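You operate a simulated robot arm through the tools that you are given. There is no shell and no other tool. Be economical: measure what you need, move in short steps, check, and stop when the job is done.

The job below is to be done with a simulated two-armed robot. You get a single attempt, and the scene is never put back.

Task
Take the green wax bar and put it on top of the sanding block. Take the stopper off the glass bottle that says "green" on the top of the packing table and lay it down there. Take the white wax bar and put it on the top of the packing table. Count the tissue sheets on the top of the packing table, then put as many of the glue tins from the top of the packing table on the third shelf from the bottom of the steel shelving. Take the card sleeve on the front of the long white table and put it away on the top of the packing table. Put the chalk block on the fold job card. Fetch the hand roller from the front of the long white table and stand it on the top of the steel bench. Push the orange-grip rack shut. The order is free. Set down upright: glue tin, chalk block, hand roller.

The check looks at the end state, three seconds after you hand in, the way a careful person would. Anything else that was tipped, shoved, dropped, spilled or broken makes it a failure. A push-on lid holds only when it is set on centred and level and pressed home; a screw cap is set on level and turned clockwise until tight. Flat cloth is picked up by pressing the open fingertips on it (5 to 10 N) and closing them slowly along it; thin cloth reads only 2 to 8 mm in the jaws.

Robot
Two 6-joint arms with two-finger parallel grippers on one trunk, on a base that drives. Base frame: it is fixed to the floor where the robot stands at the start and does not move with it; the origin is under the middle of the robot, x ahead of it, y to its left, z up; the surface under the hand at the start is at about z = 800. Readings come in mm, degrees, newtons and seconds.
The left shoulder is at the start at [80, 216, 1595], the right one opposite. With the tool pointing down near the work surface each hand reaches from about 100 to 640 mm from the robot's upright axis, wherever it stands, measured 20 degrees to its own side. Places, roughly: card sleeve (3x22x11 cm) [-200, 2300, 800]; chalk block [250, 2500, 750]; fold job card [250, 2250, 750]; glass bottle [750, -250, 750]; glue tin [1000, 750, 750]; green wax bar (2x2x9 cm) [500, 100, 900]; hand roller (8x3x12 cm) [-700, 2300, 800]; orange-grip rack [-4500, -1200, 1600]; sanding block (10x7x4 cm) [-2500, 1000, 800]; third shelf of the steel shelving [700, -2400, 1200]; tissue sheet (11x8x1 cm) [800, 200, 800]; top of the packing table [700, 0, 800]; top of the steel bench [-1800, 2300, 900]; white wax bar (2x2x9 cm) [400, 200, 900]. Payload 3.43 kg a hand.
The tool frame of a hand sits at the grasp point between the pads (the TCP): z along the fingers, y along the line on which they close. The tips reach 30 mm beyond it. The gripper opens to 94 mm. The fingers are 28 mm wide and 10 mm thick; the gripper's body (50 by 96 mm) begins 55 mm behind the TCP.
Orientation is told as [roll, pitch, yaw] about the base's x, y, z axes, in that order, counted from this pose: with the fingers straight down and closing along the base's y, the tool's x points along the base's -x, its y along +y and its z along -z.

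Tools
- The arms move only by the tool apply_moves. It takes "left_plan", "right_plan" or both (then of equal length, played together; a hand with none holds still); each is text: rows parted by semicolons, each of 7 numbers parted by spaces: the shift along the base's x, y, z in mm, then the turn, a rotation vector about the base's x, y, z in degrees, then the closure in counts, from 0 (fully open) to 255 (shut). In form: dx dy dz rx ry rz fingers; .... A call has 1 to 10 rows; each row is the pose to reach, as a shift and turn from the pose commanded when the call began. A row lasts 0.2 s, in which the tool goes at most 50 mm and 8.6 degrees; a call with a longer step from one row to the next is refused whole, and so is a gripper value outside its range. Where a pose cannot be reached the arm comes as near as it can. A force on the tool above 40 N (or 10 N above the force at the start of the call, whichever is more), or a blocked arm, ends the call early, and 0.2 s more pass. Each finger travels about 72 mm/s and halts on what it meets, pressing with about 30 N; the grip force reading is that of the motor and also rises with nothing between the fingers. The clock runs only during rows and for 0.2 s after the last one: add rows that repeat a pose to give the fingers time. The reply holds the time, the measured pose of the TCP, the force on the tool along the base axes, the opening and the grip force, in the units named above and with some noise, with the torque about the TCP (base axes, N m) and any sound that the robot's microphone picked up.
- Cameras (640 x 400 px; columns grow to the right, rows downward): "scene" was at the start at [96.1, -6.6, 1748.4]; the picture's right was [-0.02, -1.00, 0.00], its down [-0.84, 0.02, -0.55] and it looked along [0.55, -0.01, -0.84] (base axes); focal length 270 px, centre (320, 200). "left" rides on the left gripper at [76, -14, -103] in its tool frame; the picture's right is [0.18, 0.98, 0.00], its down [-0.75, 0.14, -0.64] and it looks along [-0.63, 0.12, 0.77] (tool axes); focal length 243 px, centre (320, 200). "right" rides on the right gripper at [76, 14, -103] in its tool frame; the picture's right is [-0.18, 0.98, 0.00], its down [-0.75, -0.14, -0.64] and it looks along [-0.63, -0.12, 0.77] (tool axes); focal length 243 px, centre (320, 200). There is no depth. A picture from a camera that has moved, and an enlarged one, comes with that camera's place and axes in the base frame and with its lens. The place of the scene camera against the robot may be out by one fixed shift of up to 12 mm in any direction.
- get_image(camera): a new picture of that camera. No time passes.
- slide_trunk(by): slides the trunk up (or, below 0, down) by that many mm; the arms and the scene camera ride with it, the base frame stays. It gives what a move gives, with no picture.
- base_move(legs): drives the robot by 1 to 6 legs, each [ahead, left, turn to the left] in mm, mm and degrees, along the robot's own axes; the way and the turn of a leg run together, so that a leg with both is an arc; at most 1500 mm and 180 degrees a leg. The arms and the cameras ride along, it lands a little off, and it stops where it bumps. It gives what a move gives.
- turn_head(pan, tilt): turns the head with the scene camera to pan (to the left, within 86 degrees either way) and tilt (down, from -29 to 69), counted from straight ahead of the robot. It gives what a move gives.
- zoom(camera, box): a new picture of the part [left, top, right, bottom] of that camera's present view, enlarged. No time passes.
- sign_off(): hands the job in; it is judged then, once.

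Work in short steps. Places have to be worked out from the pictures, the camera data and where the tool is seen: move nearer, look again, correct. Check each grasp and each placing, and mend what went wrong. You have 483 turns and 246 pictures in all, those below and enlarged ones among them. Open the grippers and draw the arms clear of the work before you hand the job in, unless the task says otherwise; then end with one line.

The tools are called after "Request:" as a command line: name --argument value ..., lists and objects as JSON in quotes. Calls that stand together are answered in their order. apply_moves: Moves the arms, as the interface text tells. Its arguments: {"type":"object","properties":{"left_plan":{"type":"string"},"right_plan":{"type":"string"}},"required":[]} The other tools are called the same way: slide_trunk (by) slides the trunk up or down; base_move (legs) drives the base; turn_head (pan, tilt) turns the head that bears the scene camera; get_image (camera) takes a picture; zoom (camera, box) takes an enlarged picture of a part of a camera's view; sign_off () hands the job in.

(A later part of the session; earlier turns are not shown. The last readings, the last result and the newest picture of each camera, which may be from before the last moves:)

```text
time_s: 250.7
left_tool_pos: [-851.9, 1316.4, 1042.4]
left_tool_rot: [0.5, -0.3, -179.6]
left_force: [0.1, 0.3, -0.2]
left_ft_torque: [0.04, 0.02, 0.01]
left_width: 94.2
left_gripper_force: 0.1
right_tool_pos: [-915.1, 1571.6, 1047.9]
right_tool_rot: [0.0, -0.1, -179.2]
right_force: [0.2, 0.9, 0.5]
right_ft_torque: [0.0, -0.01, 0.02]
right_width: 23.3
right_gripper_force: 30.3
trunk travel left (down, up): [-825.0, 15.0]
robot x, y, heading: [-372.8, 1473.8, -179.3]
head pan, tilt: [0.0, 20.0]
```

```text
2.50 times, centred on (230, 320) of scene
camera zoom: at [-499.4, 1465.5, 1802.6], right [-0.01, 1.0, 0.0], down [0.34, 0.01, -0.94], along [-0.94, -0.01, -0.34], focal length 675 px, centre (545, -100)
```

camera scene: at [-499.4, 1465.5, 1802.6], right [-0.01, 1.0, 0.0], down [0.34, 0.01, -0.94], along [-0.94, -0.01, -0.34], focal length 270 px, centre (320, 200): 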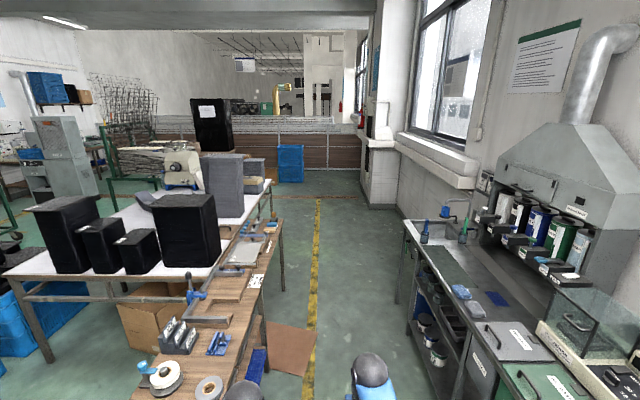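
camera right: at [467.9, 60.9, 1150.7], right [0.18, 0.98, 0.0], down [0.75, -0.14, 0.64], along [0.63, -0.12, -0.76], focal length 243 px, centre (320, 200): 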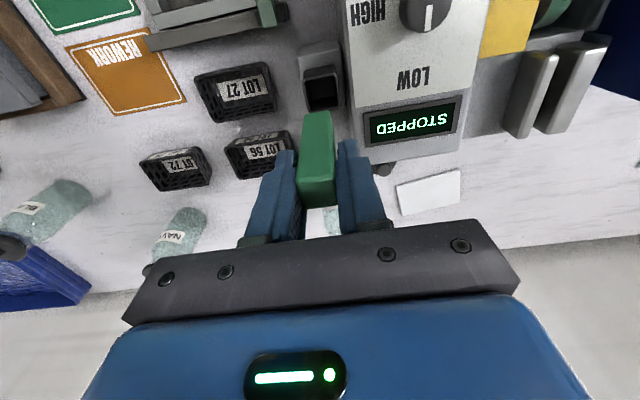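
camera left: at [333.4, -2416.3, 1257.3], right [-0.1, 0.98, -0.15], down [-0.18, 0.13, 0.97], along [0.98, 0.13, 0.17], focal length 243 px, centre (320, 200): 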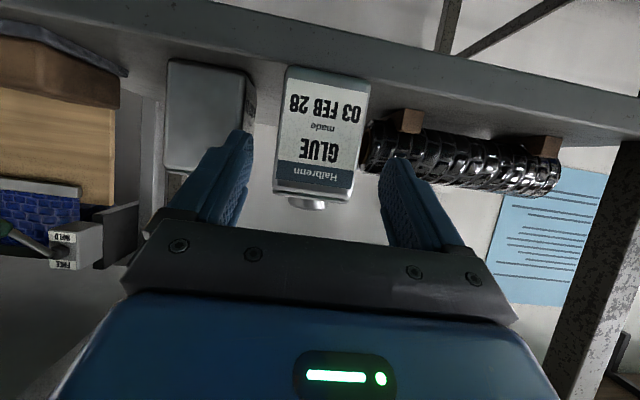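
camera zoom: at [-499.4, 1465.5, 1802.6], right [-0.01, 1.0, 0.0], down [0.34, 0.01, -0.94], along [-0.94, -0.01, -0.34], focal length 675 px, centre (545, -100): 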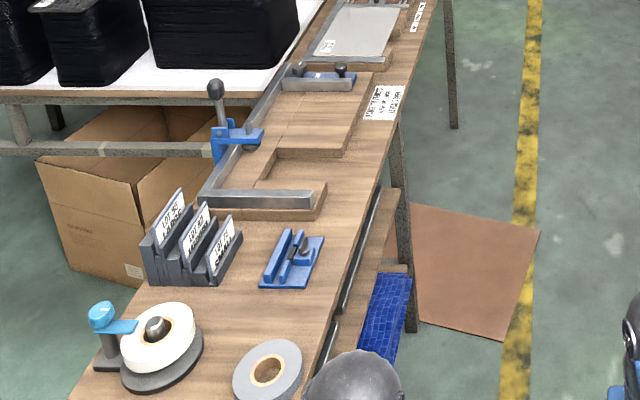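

The tan block at about (−2480, 1037) looks like the sanding block. A cardboard sheet lies on the floor to y≈1440, so I drive down the aisle at y≈1730.

Request:
base_move --legs '[[0, -256, -0.7], [1450, 0, 0]]'

Request:
turn_head --pan 25 --tilt 40

Request:
get_image --camera "scene"

```text
time_s: 259.5
left_tool_pos: [-2326.1, 1633.6, 1042.9]
left_tool_rot: [0.6, -0.3, 177.1]
left_force: [-0.1, -0.3, 0.0]
left_ft_torque: [-0.02, 0.02, 0.02]
left_width: 94.4
left_gripper_force: 0.1
right_tool_pos: [-2374.4, 1893.5, 1048.2]
right_tool_rot: [0.1, -0.3, 177.4]
right_force: [0.4, 0.2, -0.3]
right_ft_torque: [0.01, -0.01, 0.03]
right_width: 23.1
right_gripper_force: 30.2
trunk travel left (down, up): [-825.0, 15.0]
robot x, y, heading: [-1838.0, 1766.8, 177.4]
head pan, tilt: [0.0, 20.0]
```

```text
time_s: 260.4
left_tool_pos: [-2326.7, 1634.4, 1042.0]
left_tool_rot: [0.5, -0.4, 177.1]
left_force: [0.1, 0.3, 0.2]
left_ft_torque: [0.01, -0.05, 0.0]
left_width: 93.9
left_gripper_force: 0.1
right_tool_pos: [-2374.3, 1892.6, 1048.1]
right_tool_rot: [0.0, -0.2, 177.4]
right_force: [-0.6, -0.6, -0.4]
right_ft_torque: [-0.01, 0.01, -0.02]
right_width: 23.2
right_gripper_force: 30.5
trunk travel left (down, up): [-825.0, 15.0]
robot x, y, heading: [-1838.4, 1762.9, 177.5]
head pan, tilt: [25.0, 40.0]
```

```text
136 pictures are left
camera scene: at [-1951.8, 1726.8, 1771.2], right [-0.38, 0.92, 0.0], down [0.59, 0.24, -0.77], along [-0.71, -0.29, -0.64], focal length 270 px, centre (320, 200)
```

scene: 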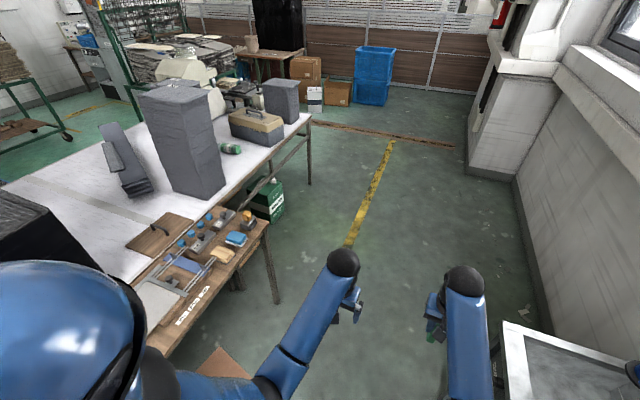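

I go on to x≈−2530 and turn left to face the bench end.

Request:
base_move --legs '[[0, 0, 2.5], [690, 0, 0], [0, 0, 90]]'

Request:
turn_head --pan 0 --tilt 50

Request:
get_image --camera "scene"

```text
time_s: 268.4
left_tool_pos: [-2394.5, 1279.6, 1041.3]
left_tool_rot: [0.5, -0.4, -91.0]
left_force: [0.3, 0.4, 0.7]
left_ft_torque: [0.0, 0.07, 0.01]
left_width: 93.9
left_gripper_force: 0.0
right_tool_pos: [-2653.3, 1223.8, 1048.1]
right_tool_rot: [0.1, -0.2, -90.6]
right_force: [-0.1, -0.5, -0.4]
right_ft_torque: [0.02, -0.06, -0.02]
right_width: 23.4
right_gripper_force: 29.4
trunk travel left (down, up): [-825.0, 15.0]
robot x, y, heading: [-2541.4, 1762.4, -91.0]
head pan, tilt: [25.0, 40.0]
```

```text
time_s: 269.3
left_tool_pos: [-2395.2, 1277.6, 1041.8]
left_tool_rot: [0.5, -0.4, -90.9]
left_force: [0.0, -0.2, 0.1]
left_ft_torque: [-0.03, -0.01, 0.01]
left_width: 94.0
left_gripper_force: 0.0
right_tool_pos: [-2652.9, 1222.1, 1046.9]
right_tool_rot: [0.0, -0.3, -90.6]
right_force: [0.0, 1.3, 0.3]
right_ft_torque: [-0.02, 0.01, -0.03]
right_width: 23.3
right_gripper_force: 30.3
trunk travel left (down, up): [-825.0, 15.0]
robot x, y, heading: [-2542.1, 1767.5, -90.7]
head pan, tilt: [0.0, 50.0]
```

```text
135 pictures are left
camera scene: at [-2546.1, 1650.6, 1757.1], right [-1.0, 0.01, 0.0], down [0.01, 0.77, -0.64], along [-0.01, -0.64, -0.77], focal length 270 px, centre (320, 200)
```

scene: 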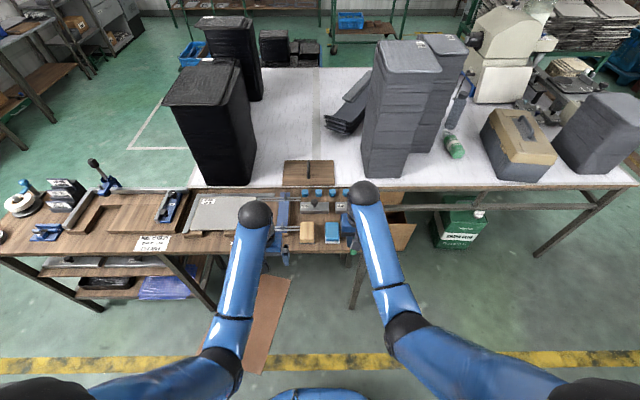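

I zoom on the items at the bench end to identify the sanding block.

Request:
zoom --camera "scene" --box '[250, 170, 390, 270]'

Request:
get_image --camera "right"

```text
4.00 times, centred on (320, 220) of scene
camera zoom: at [-2546.1, 1650.6, 1757.1], right [-1.0, 0.01, 0.0], down [0.01, 0.77, -0.64], along [-0.01, -0.64, -0.77], focal length 1080 px, centre (320, 120)
```

zoom: 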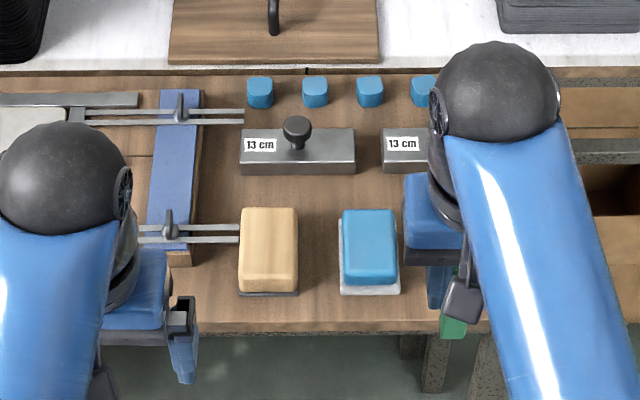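

```text
133 pictures are left
camera right: at [-2637.6, 1298.7, 1150.3], right [0.98, -0.19, 0.0], down [-0.15, -0.75, 0.64], along [-0.12, -0.63, -0.76], focal length 243 px, centre (320, 200)
```

right: 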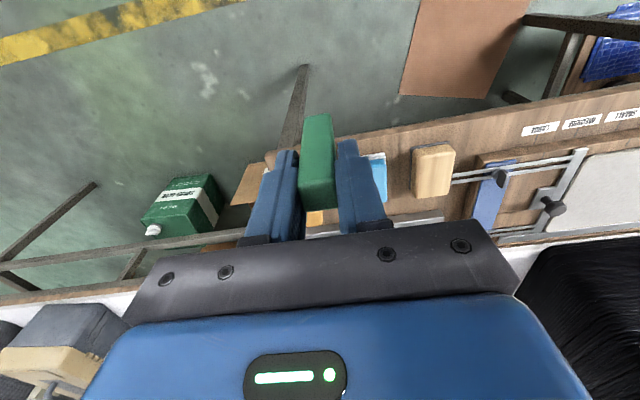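

The tan block has a dark (sandpaper) underside; the blue one a white underside. I zoom once more via the hand camera to be sure.

Request:
zoom --camera "right" --box '[360, 120, 480, 220]'

Request:
get_image --camera "left"

```text
4.00 times, centred on (420, 170) of right
camera zoom: at [-2637.6, 1298.7, 1150.3], right [0.98, -0.19, 0.0], down [-0.15, -0.75, 0.64], along [-0.12, -0.63, -0.76], focal length 970 px, centre (-80, 320)
```

zoom: 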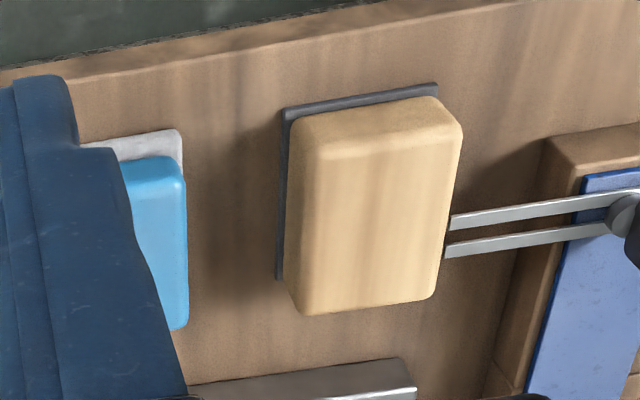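

```text
131 pictures are left
camera left: at [-2409.0, 1355.8, 1143.7], right [0.99, 0.17, 0.01], down [0.12, -0.75, 0.65], along [0.11, -0.64, -0.76], focal length 243 px, centre (320, 200)
```

left: 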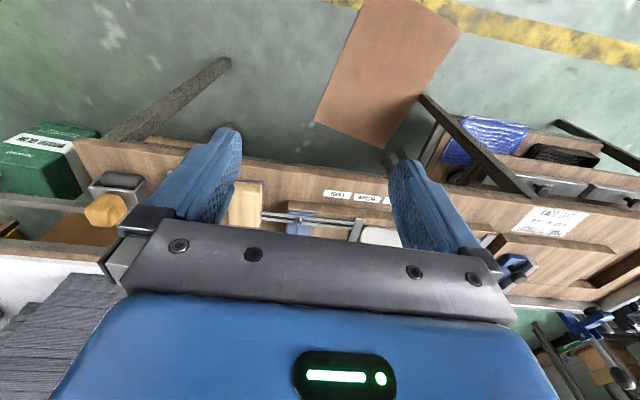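

The tan block (dark sandpaper underside) is the sanding block, top centre ≈ (−2504, 1067, 842), long side along y. I shift the base 120 mm left and pitch the right hand 60° forward.

Request:
base_move --legs '[[0, 120, 0.7]]'

Request:
apply_moves --right_plan "3 0 0 -8 0 0 230; 6 0 0 -16 0 0 230; 9 0 0 -24 0 0 230; 12 -10 -5 -32 0 0 230; 15 -20 -10 -40 0 0 230; 20 -30 -20 -48 0 0 230; 25 -40 -30 -56 0 0 230; 25 -50 -50 -60 0 0 230; 25 -60 -70 -60 0 0 230"

Request:
get_image --camera "scene"

Request:
get_image --camera "right"

```text
time_s: 270.5
left_tool_pos: [-2275.5, 1279.5, 1042.1]
left_tool_rot: [0.8, -0.4, -90.5]
left_force: [-0.2, -0.3, 0.3]
left_ft_torque: [-0.01, -0.04, 0.04]
left_width: 93.8
left_gripper_force: 0.1
right_tool_pos: [-2533.8, 1220.0, 1046.8]
right_tool_rot: [0.3, -0.2, -90.1]
right_force: [-0.9, 0.2, -0.6]
right_ft_torque: [-0.01, -0.04, -0.01]
right_width: 23.3
right_gripper_force: 30.0
trunk travel left (down, up): [-825.0, 15.0]
robot x, y, heading: [-2418.4, 1761.7, -90.1]
head pan, tilt: [0.0, 50.0]
```

```text
time_s: 272.5
left_tool_pos: [-2271.5, 1279.0, 1041.3]
left_tool_rot: [0.4, -0.4, -90.5]
left_force: [0.1, 1.3, 0.2]
left_ft_torque: [-0.02, 0.0, -0.01]
left_width: 93.9
left_gripper_force: 0.1
right_tool_pos: [-2504.1, 1162.0, 977.1]
right_tool_rot: [0.3, -60.2, -90.3]
right_force: [-1.3, -1.2, -0.3]
right_ft_torque: [0.04, 0.03, -0.01]
right_width: 23.3
right_gripper_force: 30.3
trunk travel left (down, up): [-825.0, 15.0]
robot x, y, heading: [-2422.9, 1757.7, -90.2]
head pan, tilt: [0.0, 50.0]
```

```text
130 pictures are left
camera scene: at [-2426.7, 1648.9, 1757.0], right [-1.0, 0.0, 0.0], down [0.0, 0.77, -0.64], along [0.0, -0.64, -0.77], focal length 270 px, centre (320, 200)
```

scene: 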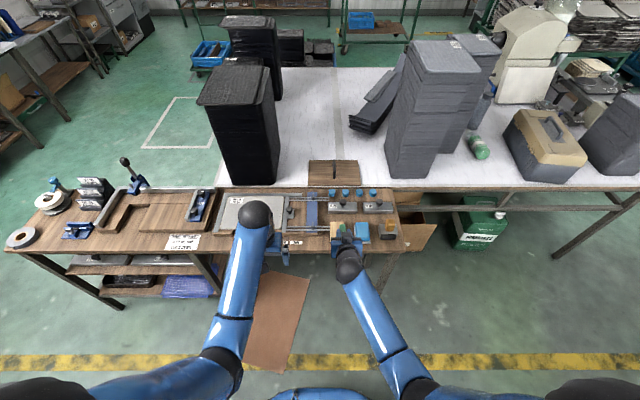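

```text
129 pictures are left
camera right: at [-2489.1, 1287.9, 962.4], right [0.98, -0.09, 0.16], down [-0.14, 0.18, 0.97], along [-0.12, -0.98, 0.17], focal length 243 px, centre (320, 200)
```

right: 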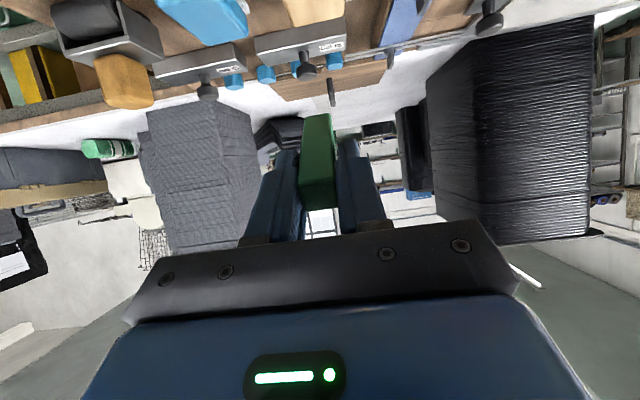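

I zoom the scene view to check the bar's alignment over the block.

Request:
zoom --camera "scene" --box '[290, 190, 420, 290]'

```text
4.00 times, centred on (355, 240) of scene
camera zoom: at [-2426.7, 1648.9, 1757.0], right [-1.0, 0.0, 0.0], down [0.0, 0.77, -0.64], along [0.0, -0.64, -0.77], focal length 1080 px, centre (180, 40)
```

zoom: 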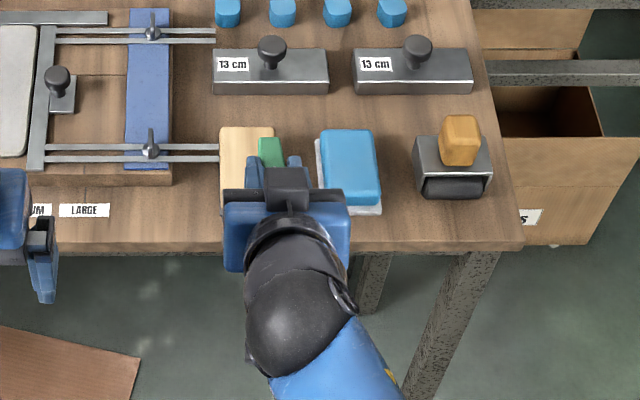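

I check the block with the left hand camera for a second fix.

Request:
get_image --camera "left"

```text
127 pictures are left
camera left: at [-2286.6, 1355.8, 1143.6], right [0.98, 0.18, 0.01], down [0.13, -0.75, 0.65], along [0.12, -0.64, -0.76], focal length 243 px, centre (320, 200)
```

left: 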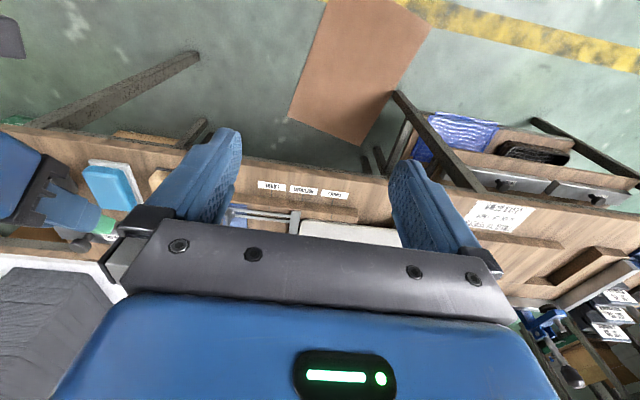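

Request:
apply_moves --left_plan "0 40 0 0 0 0 0; 0 80 0 0 0 0 0; 0 80 0 0 0 0 0"

Request:
zoom --camera "left" --box '[60, 100, 280, 260]'

```text
time_s: 273.3
left_tool_pos: [-2272.1, 1356.1, 1029.9]
left_tool_rot: [0.4, -0.5, -90.4]
left_force: [0.5, 0.1, -0.2]
left_ft_torque: [0.04, 0.02, 0.01]
left_width: 94.3
left_gripper_force: 0.1
left hand out of reach, approached as far as the arm can: row 1, 2, 3
right_tool_pos: [-2502.7, 1160.3, 976.9]
right_tool_rot: [0.2, -60.2, -90.2]
right_force: [-0.6, -0.6, -0.4]
right_ft_torque: [0.02, 0.01, 0.01]
right_width: 23.5
right_gripper_force: 30.0
trunk travel left (down, up): [-825.0, 15.0]
robot x, y, heading: [-2422.6, 1762.0, -90.0]
head pan, tilt: [0.0, 50.0]
```

```text
2.50 times, centred on (170, 180) of left
camera zoom: at [-2287.7, 1434.0, 1130.3], right [0.98, 0.18, 0.01], down [0.13, -0.75, 0.65], along [0.12, -0.64, -0.76], focal length 606 px, centre (695, 250)
```

zoom: 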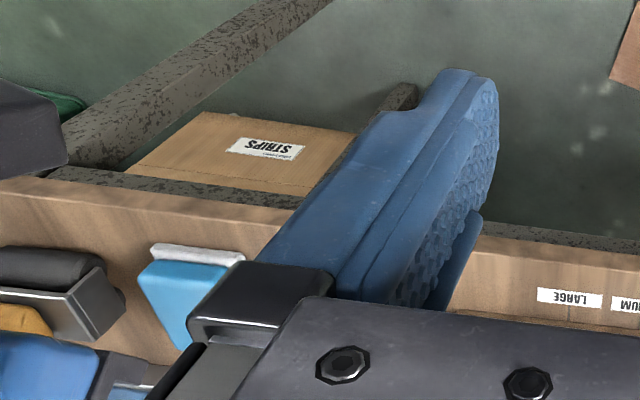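

I bring the left hand forward again and close its fingers to clear the view.

Request:
apply_moves --left_plan "0 -45 5 0 0 0 120; 0 -90 10 0 0 0 200; 0 -110 10 0 0 0 255; 0 -110 10 0 0 0 255"

Request:
zoom --camera "left" --box '[40, 80, 280, 240]'

```text
time_s: 274.3
left_tool_pos: [-2268.7, 1249.6, 1041.4]
left_tool_rot: [0.5, -0.5, -90.4]
left_force: [0.6, 0.0, 0.3]
left_ft_torque: [0.01, -0.01, -0.03]
left_width: 0.3
left_gripper_force: 30.0
right_tool_pos: [-2502.2, 1163.7, 978.1]
right_tool_rot: [0.2, -60.3, -90.2]
right_force: [-0.6, 0.6, 0.2]
right_ft_torque: [0.03, -0.01, 0.03]
right_width: 23.4
right_gripper_force: 30.1
trunk travel left (down, up): [-825.0, 15.0]
robot x, y, heading: [-2422.6, 1763.2, -90.3]
head pan, tilt: [0.0, 50.0]
```

```text
2.50 times, centred on (160, 160) of left
camera zoom: at [-2283.7, 1325.8, 1143.1], right [0.98, 0.18, 0.01], down [0.13, -0.75, 0.65], along [0.12, -0.64, -0.76], focal length 606 px, centre (720, 300)
```

zoom: 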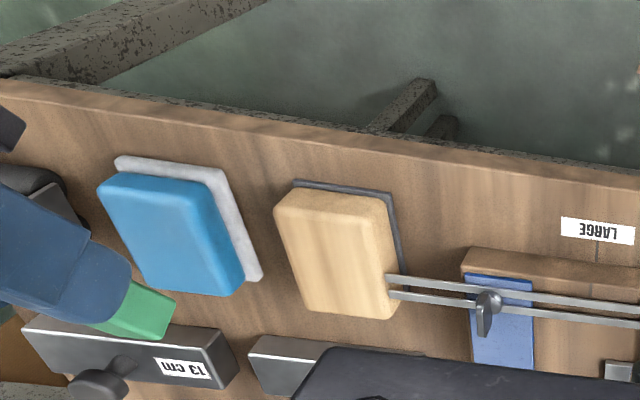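

Triangulation puts the block top lower: centre ≈ (−2491, 1033, 805). I move the bar over it and down to z≈880.

Request:
apply_moves --right_plan "4 -36 0 0 0 0 230; 8 -72 0 0 0 0 230; 11 -109 0 0 0 0 230; 11 -109 -35 0 0 0 230; 11 -109 -70 0 0 0 230; 11 -109 -95 0 0 0 230; 11 -109 -95 0 0 0 230"

Request:
zoom --camera "left" --box '[40, 80, 280, 240]'

Request:
zoom --camera "scene" --box '[290, 190, 420, 290]'

```text
time_s: 275.9
left_tool_pos: [-2268.5, 1248.6, 1042.5]
left_tool_rot: [0.4, -0.5, -90.5]
left_force: [0.6, 0.9, -0.5]
left_ft_torque: [-0.01, -0.01, 0.01]
left_width: 0.0
left_gripper_force: 30.0
right_tool_pos: [-2482.4, 1057.9, 898.0]
right_tool_rot: [0.3, -60.2, -90.2]
right_force: [-0.6, -0.3, -0.9]
right_ft_torque: [0.0, 0.0, -0.03]
right_width: 23.0
right_gripper_force: 29.9
right hand out of reach, approached as far as the arm can: row 6, 7
trunk travel left (down, up): [-825.0, 15.0]
robot x, y, heading: [-2418.8, 1762.7, -89.9]
head pan, tilt: [0.0, 50.0]
```

```text
2.50 times, centred on (160, 160) of left
camera zoom: at [-2284.1, 1325.6, 1143.0], right [0.98, 0.18, 0.01], down [0.13, -0.75, 0.65], along [0.12, -0.64, -0.76], focal length 606 px, centre (720, 300)
```

zoom: 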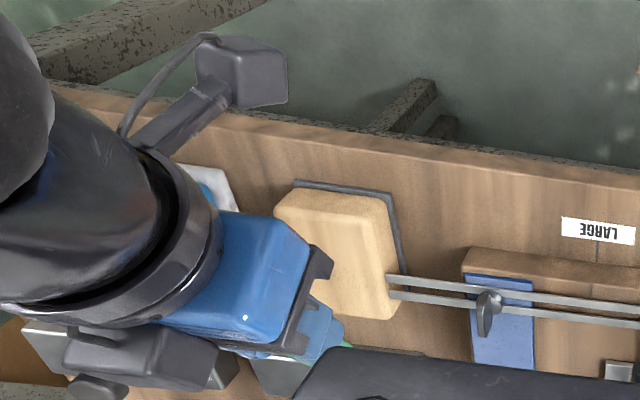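

```text
4.00 times, centred on (355, 240) of scene
camera zoom: at [-2426.3, 1650.9, 1757.1], right [-1.0, 0.0, 0.0], down [0.0, 0.77, -0.64], along [0.0, -0.64, -0.77], focal length 1080 px, centre (180, 40)
```

zoom: 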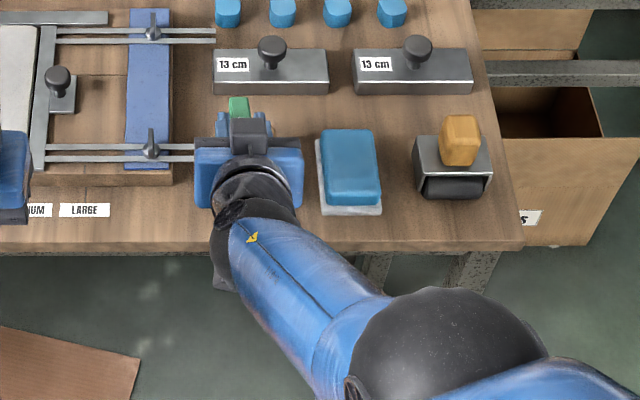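

The bar sits 9 mm off in x and the arm is at its reach limit. I raise the hand, lower the trunk 70 mm, and correct the position.

Request:
apply_moves --right_plan "-4 -2 30 0 0 0 230; -9 -4 60 0 0 0 230; -9 -4 60 0 0 0 230"

Request:
slide_trunk --by -70

Request:
zoom --camera "scene" --box '[290, 170, 420, 270]'

```text
time_s: 276.7
left_tool_pos: [-2269.7, 1248.8, 1041.0]
left_tool_rot: [0.5, -0.5, -90.5]
left_force: [0.1, -0.8, -0.9]
left_ft_torque: [0.01, 0.0, -0.01]
left_width: 0.0
left_gripper_force: 29.6
right_tool_pos: [-2478.2, 1033.8, 925.3]
right_tool_rot: [0.1, -60.2, -90.2]
right_force: [-0.2, -0.4, 0.1]
right_ft_torque: [0.03, -0.02, -0.03]
right_width: 23.1
right_gripper_force: 30.1
right hand out of reach, approached as far as the arm can: row 1, 2, 3
trunk travel left (down, up): [-825.0, 15.0]
robot x, y, heading: [-2424.1, 1763.1, -89.9]
head pan, tilt: [0.0, 50.0]
```

```text
time_s: 277.8
left_tool_pos: [-2268.8, 1247.4, 970.1]
left_tool_rot: [0.6, -0.4, -90.5]
left_force: [0.3, -0.2, -0.2]
left_ft_torque: [-0.02, 0.01, 0.01]
left_width: 0.1
left_gripper_force: 29.9
right_tool_pos: [-2477.6, 1033.9, 856.9]
right_tool_rot: [0.2, -60.3, -90.2]
right_force: [-0.1, -1.3, 1.2]
right_ft_torque: [-0.05, 0.01, 0.0]
right_width: 23.2
right_gripper_force: 30.1
trunk travel left (down, up): [-755.0, 85.0]
robot x, y, heading: [-2418.9, 1765.7, -90.2]
head pan, tilt: [0.0, 50.0]
```

```text
4.00 times, centred on (355, 220) of scene
camera zoom: at [-2426.0, 1650.2, 1687.1], right [-1.0, 0.0, 0.0], down [0.0, 0.77, -0.64], along [0.0, -0.64, -0.77], focal length 1080 px, centre (180, 120)
```

zoom: 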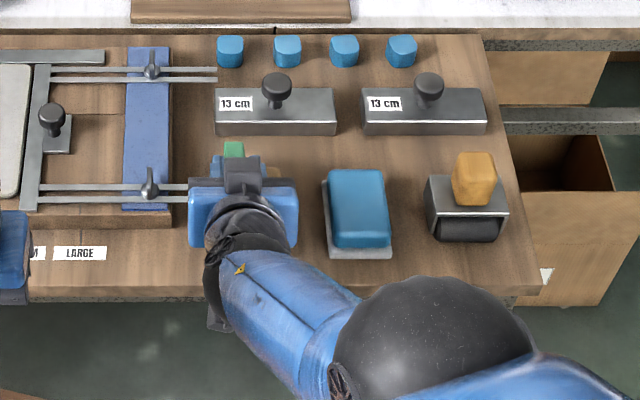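

The right arm is cramped crossing inward. I raise and retract it, and move the base 120 mm further left to give it room.

Request:
apply_moves --right_plan "0 30 20 0 0 0 230; 0 60 40 0 0 0 230; 0 80 70 0 0 0 230; 0 100 90 0 0 0 230; 0 110 110 0 0 0 230"

Request:
base_move --legs '[[0, 130, 0]]'

```text
time_s: 279.0
left_tool_pos: [-2268.9, 1248.5, 972.3]
left_tool_rot: [0.5, -0.4, -90.5]
left_force: [0.7, -0.3, 0.2]
left_ft_torque: [0.01, 0.04, -0.01]
left_width: 0.0
left_gripper_force: 29.7
right_tool_pos: [-2468.1, 1038.3, 855.0]
right_tool_rot: [0.2, -60.4, -90.2]
right_force: [-1.4, -3.4, 7.9]
right_ft_torque: [-0.53, 0.07, -0.04]
right_width: 23.0
right_gripper_force: 29.8
right hand out of reach, approached as far as the arm can: row 1, 2, 3, 4, 5
trunk travel left (down, up): [-755.0, 85.0]
robot x, y, heading: [-2422.8, 1761.9, -90.0]
head pan, tilt: [0.0, 50.0]
```

```text
time_s: 280.0
left_tool_pos: [-2212.3, 1247.0, 971.7]
left_tool_rot: [0.6, -0.3, -90.5]
left_force: [0.3, 0.2, 0.8]
left_ft_torque: [0.0, 0.01, 0.01]
left_width: 0.0
left_gripper_force: 29.8
right_tool_pos: [-2419.1, 1040.9, 849.3]
right_tool_rot: [-0.1, -60.0, -91.0]
right_force: [-13.7, 3.9, 2.7]
right_ft_torque: [0.09, 0.59, -0.7]
right_width: 23.7
right_gripper_force: 29.9
trunk travel left (down, up): [-755.0, 85.0]
robot x, y, heading: [-2359.2, 1763.2, -90.2]
head pan, tilt: [0.0, 50.0]
stopped in leg 1: the force on the tool passed its limit at 72 N (the readings are from after the stop); the commanded pose is now the measured one
```

The arm did not rise and the base drag made contact. I stop and look at what was touched.

Request:
get_image --camera "scene"

Request:
zoom --camera "scene" --box '[270, 170, 400, 270]'

Request:
get_image --camera "right"

```text
121 pictures are left
camera scene: at [-2370.1, 1649.0, 1686.9], right [-1.0, 0.0, 0.0], down [0.0, 0.77, -0.64], along [0.0, -0.64, -0.77], focal length 270 px, centre (320, 200)
```

scene: 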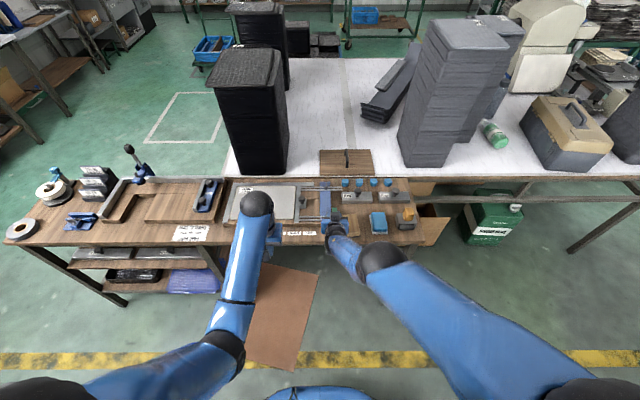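

```text
4.00 times, centred on (335, 220) of scene
camera zoom: at [-2370.1, 1649.0, 1686.9], right [-1.0, 0.0, 0.0], down [0.0, 0.77, -0.64], along [0.0, -0.64, -0.77], focal length 1080 px, centre (260, 120)
```

zoom: 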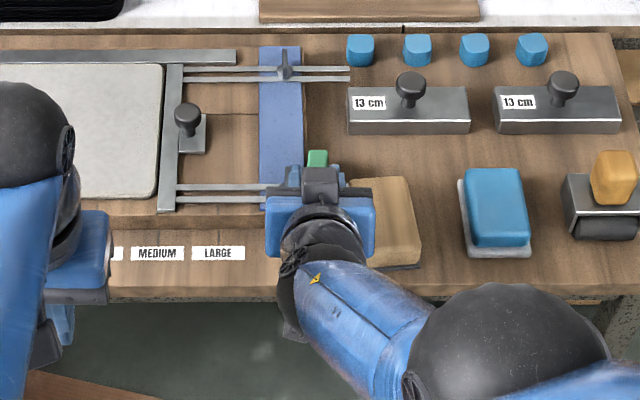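

```text
119 pictures are left
camera right: at [-2402.4, 1166.6, 835.4], right [0.98, -0.11, 0.16], down [-0.14, 0.18, 0.97], along [-0.14, -0.98, 0.16], focal length 243 px, centre (320, 200)
```

right: 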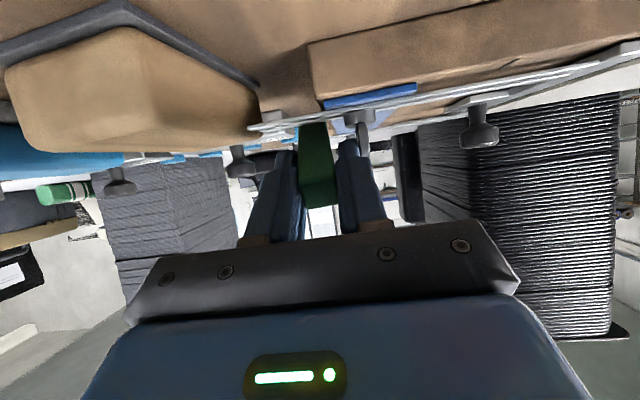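

Trunk raise is the safest way to lift clear.

Request:
slide_trunk --by 80

Request:
get_image --camera "right"

```text
time_s: 281.2
left_tool_pos: [-2210.4, 1246.9, 1052.0]
left_tool_rot: [0.7, -0.3, -90.7]
left_force: [-0.2, 0.6, 0.6]
left_ft_torque: [0.03, -0.02, -0.01]
left_width: 0.0
left_gripper_force: 30.1
right_tool_pos: [-2415.6, 1041.2, 930.6]
right_tool_rot: [-0.1, -60.0, -90.8]
right_force: [0.1, 0.4, -0.8]
right_ft_torque: [0.0, 0.0, 0.03]
right_width: 23.1
right_gripper_force: 29.4
trunk travel left (down, up): [-835.0, 5.0]
robot x, y, heading: [-2358.5, 1759.7, -90.0]
head pan, tilt: [0.0, 50.0]
```

```text
118 pictures are left
camera right: at [-2399.6, 1166.0, 916.1], right [0.98, -0.11, 0.16], down [-0.14, 0.18, 0.97], along [-0.13, -0.98, 0.16], focal length 243 px, centre (320, 200)
```

right: 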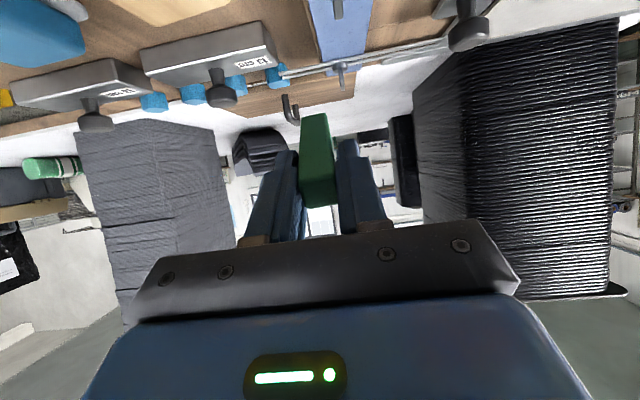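

Clear and still gripped. I retract the right hand a little and outward, checking that the arm follows.

Request:
apply_moves --right_plan "-15 20 10 0 0 0 230; -30 40 20 0 0 0 230; -45 60 30 0 0 0 230; -60 80 40 0 0 0 230; -60 80 40 0 0 0 230"

```text
time_s: 282.4
left_tool_pos: [-2206.5, 1246.5, 1049.4]
left_tool_rot: [0.5, -0.2, -90.6]
left_force: [-0.2, -0.4, 0.2]
left_ft_torque: [0.02, 0.02, 0.01]
left_width: 0.1
left_gripper_force: 30.1
right_tool_pos: [-2473.8, 1117.8, 970.5]
right_tool_rot: [-0.4, -59.9, -90.4]
right_force: [-0.6, 0.6, -1.2]
right_ft_torque: [-0.01, 0.02, 0.0]
right_width: 23.5
right_gripper_force: 30.4
right hand out of reach, approached as far as the arm can: row 1, 2
trunk travel left (down, up): [-835.0, 5.0]
robot x, y, heading: [-2356.0, 1760.6, -90.2]
head pan, tilt: [0.0, 50.0]
```

It follows now. I move the base 60 left and 40 forward, and bring the hand to x≈−2491.

Request:
base_move --legs '[[40, 60, 0]]'

Request:
apply_moves --right_plan "-30 10 0 0 0 0 230; -60 20 0 0 0 0 230; -77 20 0 0 0 0 230; -77 20 0 0 0 0 230"

Request:
zoom --camera "scene" --box '[290, 180, 450, 290]'

Request:
zoom --camera "left" --box '[0, 80, 240, 240]'

```text
time_s: 283.4
left_tool_pos: [-2155.2, 1213.3, 1056.6]
left_tool_rot: [1.1, -0.7, -90.5]
left_force: [-0.6, 0.7, 0.6]
left_ft_torque: [-0.05, -0.04, 0.06]
left_width: 0.2
left_gripper_force: 30.3
right_tool_pos: [-2422.2, 1084.2, 973.2]
right_tool_rot: [0.7, -60.4, -91.3]
right_force: [-1.0, 1.5, 0.9]
right_ft_torque: [0.03, -0.03, 0.06]
right_width: 23.3
right_gripper_force: 30.5
trunk travel left (down, up): [-835.0, 5.0]
robot x, y, heading: [-2302.3, 1725.2, -90.0]
head pan, tilt: [0.0, 50.0]
```

```text
time_s: 284.4
left_tool_pos: [-2145.9, 1205.7, 1049.7]
left_tool_rot: [0.3, -0.4, -90.6]
left_force: [0.1, -1.1, 0.5]
left_ft_torque: [0.03, 0.03, 0.04]
left_width: 0.0
left_gripper_force: 30.3
right_tool_pos: [-2488.2, 1097.9, 970.2]
right_tool_rot: [-0.6, -60.0, -90.1]
right_force: [-0.5, -0.2, -0.7]
right_ft_torque: [0.02, 0.02, -0.02]
right_width: 23.1
right_gripper_force: 29.8
trunk travel left (down, up): [-835.0, 5.0]
robot x, y, heading: [-2301.7, 1723.3, -90.1]
head pan, tilt: [0.0, 50.0]
```

```text
3.64 times, centred on (370, 235) of scene
camera zoom: at [-2300.5, 1606.7, 1766.8], right [-1.0, 0.0, 0.0], down [0.0, 0.77, -0.64], along [0.0, -0.64, -0.77], focal length 982 px, centre (138, 73)
```

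zoom: 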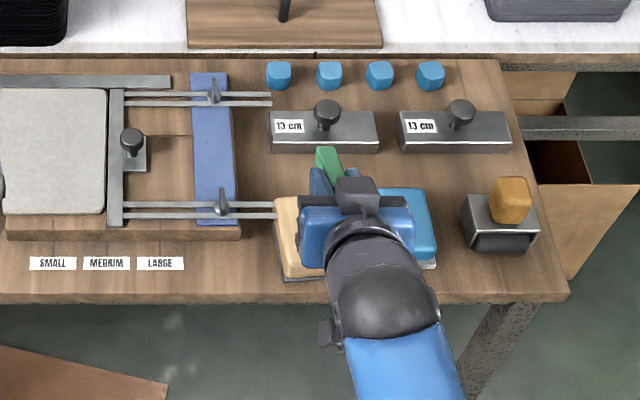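

```text
2.50 times, centred on (120, 160) of left
camera zoom: at [-2160.1, 1283.0, 1151.7], right [0.98, 0.18, 0.0], down [0.13, -0.75, 0.65], along [0.12, -0.64, -0.76], focal length 606 px, centre (820, 300)
```

zoom: 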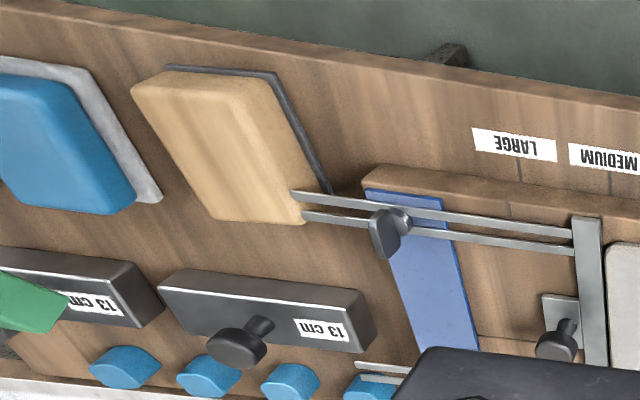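

The block is still in place, centre ≈ (−2487, 1037). I move 40 mm forward and lower to z≈885, one call at a time.

Request:
apply_moves --right_plan "0 -20 0 0 0 0 230; 0 -40 -20 0 0 0 230; 0 -40 -50 0 0 0 230; 0 -40 -75 0 0 0 230; 0 -40 -87 0 0 0 230; 0 -40 -87 0 0 0 230"

Request:
get_image --camera "right"

Request:
zoom --camera "left" --box '[0, 80, 240, 240]'

```text
time_s: 285.8
left_tool_pos: [-2148.3, 1207.7, 1051.4]
left_tool_rot: [0.3, -0.3, -90.5]
left_force: [0.3, 0.5, 0.4]
left_ft_torque: [0.03, 0.01, -0.01]
left_width: 0.1
left_gripper_force: 30.9
right_tool_pos: [-2490.9, 1059.8, 882.9]
right_tool_rot: [-0.3, -60.0, -90.4]
right_force: [0.1, 0.3, 0.2]
right_ft_torque: [0.01, -0.02, -0.04]
right_width: 23.3
right_gripper_force: 29.4
right hand out of reach, approached as far as the arm can: row 5
trunk travel left (down, up): [-835.0, 5.0]
robot x, y, heading: [-2300.9, 1723.8, -89.9]
head pan, tilt: [0.0, 50.0]
```

```text
115 pictures are left
camera right: at [-2475.6, 1185.6, 868.9], right [0.98, -0.1, 0.16], down [-0.14, 0.18, 0.97], along [-0.13, -0.98, 0.16], focal length 243 px, centre (320, 200)
```

right: 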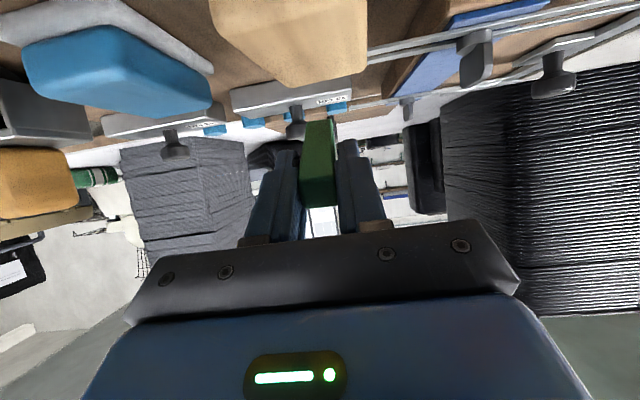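

```text
2.50 times, centred on (120, 160) of left
camera zoom: at [-2162.7, 1284.6, 1152.6], right [0.98, 0.18, 0.01], down [0.13, -0.75, 0.65], along [0.12, -0.64, -0.76], focal length 606 px, centre (820, 300)
```

zoom: 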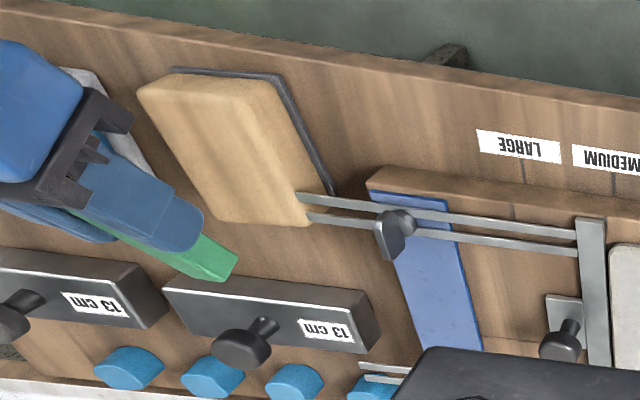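

The geometry matches: block x −2522…−2452, far edge y≈987, bar centred. I lower in small steps to contact.

Request:
apply_moves --right_plan "2 0 -6 0 0 0 230; 2 0 -12 0 0 0 230; 2 0 -17 0 0 0 230; 2 0 -20 0 0 0 230; 2 0 -20 0 0 0 230"

```text
time_s: 287.0
left_tool_pos: [-2148.7, 1206.6, 1051.1]
left_tool_rot: [0.5, -0.4, -90.5]
left_force: [0.9, 0.2, 0.1]
left_ft_torque: [-0.01, 0.01, -0.01]
left_width: 0.2
left_gripper_force: 30.5
right_tool_pos: [-2491.6, 1059.1, 865.5]
right_tool_rot: [-0.4, -60.0, -90.4]
right_force: [0.3, 0.0, -1.7]
right_ft_torque: [0.02, -0.02, 0.0]
right_width: 23.0
right_gripper_force: 29.7
right hand out of reach, approached as far as the arm can: row 2, 3, 4
trunk travel left (down, up): [-835.0, 5.0]
robot x, y, heading: [-2299.0, 1725.0, -90.5]
head pan, tilt: [0.0, 50.0]
```

Near the reach limit, so I lower with the trunk 8 mm.

Request:
slide_trunk --by -8

Request:
zoom --camera "left" --box '[0, 80, 240, 240]'

```text
time_s: 287.6
left_tool_pos: [-2149.0, 1208.9, 1044.1]
left_tool_rot: [0.4, -0.4, -90.5]
left_force: [-0.3, 0.6, -0.3]
left_ft_torque: [0.02, 0.02, 0.02]
left_width: 0.0
left_gripper_force: 30.2
right_tool_pos: [-2490.4, 1058.5, 857.6]
right_tool_rot: [-0.5, -60.1, -90.4]
right_force: [-0.9, -1.4, 4.8]
right_ft_torque: [-0.31, 0.06, -0.02]
right_width: 23.2
right_gripper_force: 29.9
trunk travel left (down, up): [-827.0, 13.0]
robot x, y, heading: [-2297.7, 1719.9, -90.4]
head pan, tilt: [0.0, 50.0]
```

```text
2.50 times, centred on (120, 160) of left
camera zoom: at [-2163.0, 1285.2, 1144.9], right [0.98, 0.18, 0.01], down [0.13, -0.75, 0.65], along [0.12, -0.64, -0.76], focal length 606 px, centre (820, 300)
```

zoom: 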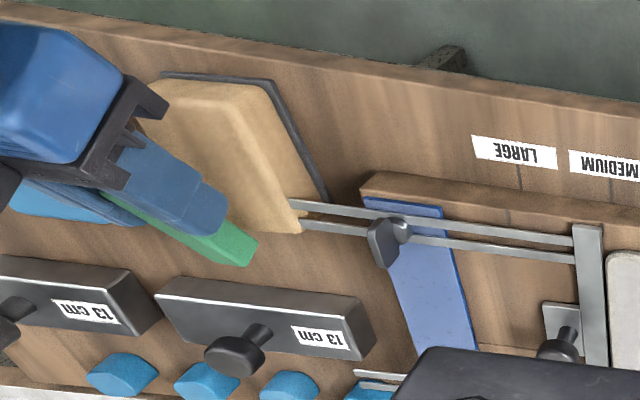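

Contact exactly as predicted (857). I open slowly to release.

Request:
apply_moves --right_plan "0 0 0 0 0 0 210; 0 0 0 0 0 0 190; 0 0 0 0 0 0 160; 0 0 0 0 0 0 130; 0 0 0 0 0 0 120; 0 0 0 0 0 0 120"

Request:
zoom --camera "left" --box '[0, 80, 240, 240]'

Request:
get_image --camera "right"

```text
time_s: 289.0
left_tool_pos: [-2148.2, 1207.8, 1042.8]
left_tool_rot: [0.4, -0.3, -90.5]
left_force: [0.4, -0.3, -0.5]
left_ft_torque: [0.01, 0.0, 0.0]
left_width: 0.0
left_gripper_force: 29.6
right_tool_pos: [-2492.1, 1059.8, 857.2]
right_tool_rot: [-0.4, -60.0, -90.5]
right_force: [-0.2, 0.3, -0.6]
right_ft_torque: [0.02, -0.02, -0.01]
right_width: 49.9
right_gripper_force: 0.0
trunk travel left (down, up): [-827.0, 13.0]
robot x, y, heading: [-2298.1, 1725.4, -90.0]
head pan, tilt: [0.0, 50.0]
```

```text
2.50 times, centred on (120, 160) of left
camera zoom: at [-2163.1, 1285.0, 1144.8], right [0.98, 0.18, 0.01], down [0.13, -0.75, 0.65], along [0.12, -0.64, -0.76], focal length 606 px, centre (820, 300)
```

zoom: 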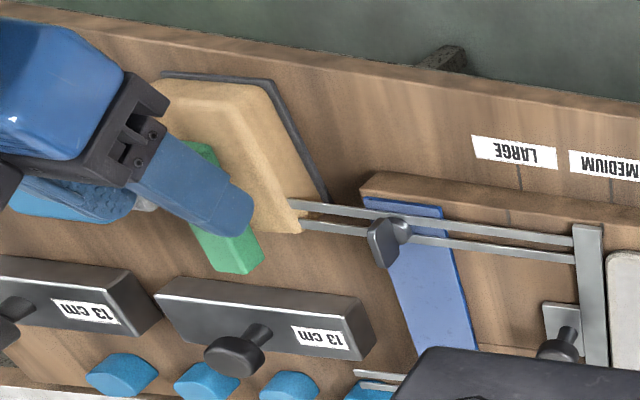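

```text
111 pictures are left
camera right: at [-2475.2, 1185.9, 842.5], right [0.98, -0.1, 0.16], down [-0.14, 0.18, 0.97], along [-0.13, -0.98, 0.16], focal length 243 px, centre (320, 200)
```

right: 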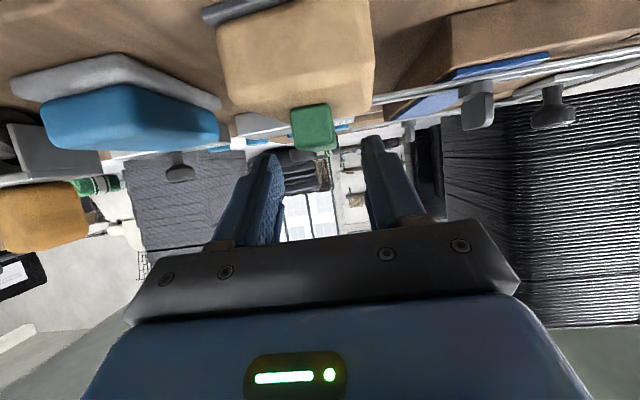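

The bar lies flat on the block. I raise and retract the right hand to see it clearly.

Request:
slide_trunk --by 13

Request:
apply_moves --right_plan "0 10 20 0 0 0 120; 0 25 45 0 0 0 120; 0 45 75 0 0 0 120; 0 65 105 0 0 0 120"

Request:
zoom --camera "left" --box '[0, 80, 240, 240]'

Request:
zoom --camera "right" --box '[200, 0, 440, 160]'

```text
time_s: 289.6
left_tool_pos: [-2149.3, 1207.7, 1056.5]
left_tool_rot: [0.5, -0.4, -90.6]
left_force: [0.7, 0.0, 0.2]
left_ft_torque: [-0.05, -0.02, -0.01]
left_width: 0.0
left_gripper_force: 29.6
right_tool_pos: [-2490.5, 1059.2, 870.4]
right_tool_rot: [-0.4, -60.0, -90.4]
right_force: [-0.1, 0.6, 0.9]
right_ft_torque: [0.02, 0.01, 0.02]
right_width: 49.9
right_gripper_force: 0.0
trunk travel left (down, up): [-840.0, 0.0]
robot x, y, heading: [-2299.4, 1721.6, -90.1]
head pan, tilt: [0.0, 50.0]
```

```text
time_s: 290.6
left_tool_pos: [-2147.9, 1210.9, 1057.1]
left_tool_rot: [0.5, -0.4, -90.5]
left_force: [0.4, 0.0, 0.0]
left_ft_torque: [-0.01, 0.01, 0.04]
left_width: 0.0
left_gripper_force: 30.2
right_tool_pos: [-2492.8, 1127.4, 977.6]
right_tool_rot: [-1.7, -60.2, -89.3]
right_force: [0.9, 0.2, 1.2]
right_ft_torque: [-0.01, 0.03, -0.07]
right_width: 49.8
right_gripper_force: 0.1
right hand out of reach, approached as far as the arm can: row 1, 2, 3
trunk travel left (down, up): [-840.0, 0.0]
robot x, y, heading: [-2297.7, 1718.8, -89.9]
head pan, tilt: [0.0, 50.0]
```

```text
2.50 times, centred on (120, 160) of left
camera zoom: at [-2163.2, 1287.4, 1158.8], right [0.98, 0.18, 0.01], down [0.13, -0.75, 0.65], along [0.12, -0.64, -0.76], focal length 606 px, centre (820, 300)
```

zoom: 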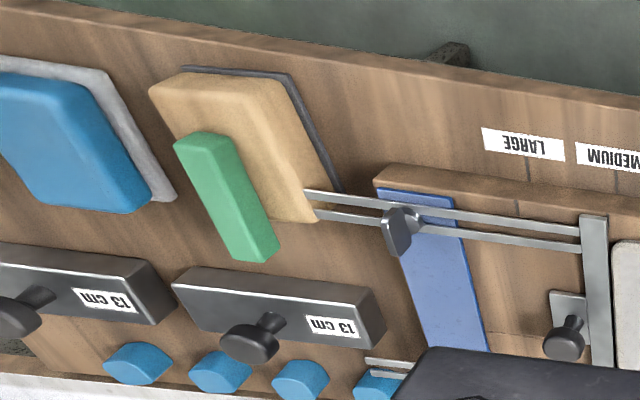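

```text
2.50 times, centred on (320, 80) of right
camera zoom: at [-2477.0, 1253.4, 962.1], right [0.98, -0.1, 0.15], down [-0.12, 0.18, 0.98], along [-0.13, -0.98, 0.17], focal length 606 px, centre (320, 500)
```

zoom: 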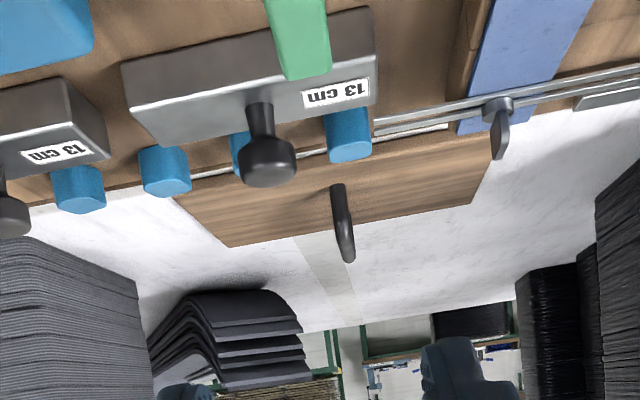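

The bar rests flat, about y 985–1072 on a block spanning 990–1090: stable. I straighten the right hand and look toward the rack at the far side.

Request:
apply_moves --right_plan "0 10 10 8 0 0 120; 0 20 20 16 0 0 80; 0 30 30 24 0 0 40; 0 40 35 32 0 0 0; 0 50 40 40 0 0 0; 0 60 45 48 0 0 0; 0 70 50 56 0 0 0; 0 80 50 60 0 0 0"

Request:
turn_head --pan -50 --tilt 15

Request:
get_image --camera "scene"

```text
time_s: 292.4
left_tool_pos: [-2148.9, 1207.2, 1054.9]
left_tool_rot: [0.5, -0.4, -90.6]
left_force: [0.1, 0.1, 0.7]
left_ft_torque: [0.02, -0.03, 0.01]
left_width: 0.2
left_gripper_force: 30.1
right_tool_pos: [-2491.9, 1206.1, 1021.5]
right_tool_rot: [-0.7, 0.1, -90.2]
right_force: [-0.4, -0.4, 0.5]
right_ft_torque: [-0.01, -0.01, 0.01]
right_width: 93.7
right_gripper_force: 0.0
trunk travel left (down, up): [-840.0, 0.0]
robot x, y, heading: [-2299.7, 1724.3, -90.0]
head pan, tilt: [0.0, 50.0]
```

```text
time_s: 293.6
left_tool_pos: [-2147.7, 1207.2, 1055.3]
left_tool_rot: [0.5, -0.4, -90.5]
left_force: [0.4, -0.1, -0.3]
left_ft_torque: [0.0, 0.02, 0.02]
left_width: 0.0
left_gripper_force: 29.5
right_tool_pos: [-2492.1, 1205.6, 1022.8]
right_tool_rot: [-0.8, 0.1, -90.3]
right_force: [0.3, -0.6, -0.2]
right_ft_torque: [0.01, -0.01, 0.0]
right_width: 94.0
right_gripper_force: 0.0
trunk travel left (down, up): [-840.0, 0.0]
robot x, y, heading: [-2304.0, 1724.6, -89.8]
head pan, tilt: [-50.0, 15.0]
```

```text
108 pictures are left
camera scene: at [-2376.4, 1626.6, 1825.7], right [-0.64, 0.77, 0.0], down [0.2, 0.17, -0.97], along [-0.74, -0.62, -0.26], focal length 270 px, centre (320, 200)
```

scene: 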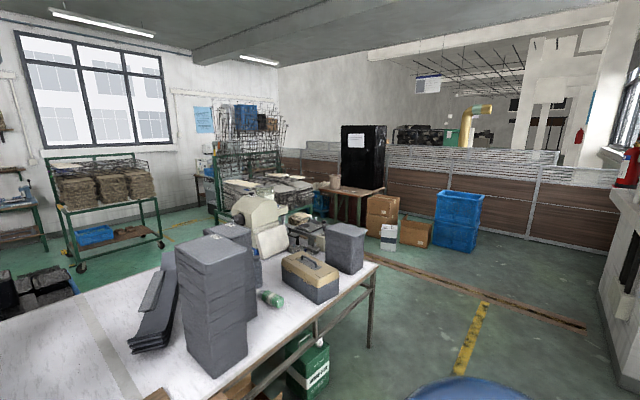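

The expected point projects to the drying rack at about (255,145). I zoom there.

Request:
zoom --camera "scene" --box '[170, 80, 330, 220]'

```text
2.86 times, centred on (250, 150) of scene
camera zoom: at [-2376.4, 1626.6, 1825.7], right [-0.64, 0.77, 0.0], down [0.2, 0.17, -0.97], along [-0.74, -0.62, -0.26], focal length 772 px, centre (520, 343)
```

zoom: 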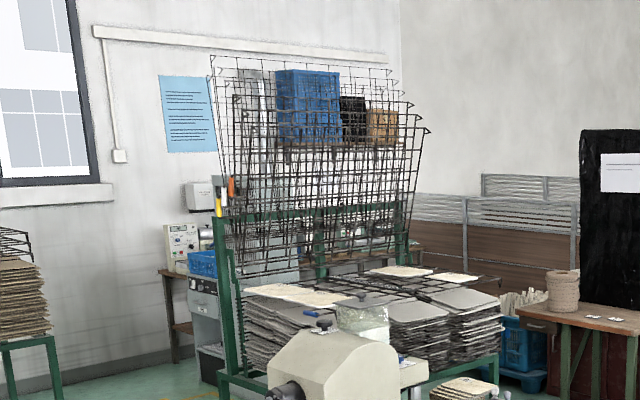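

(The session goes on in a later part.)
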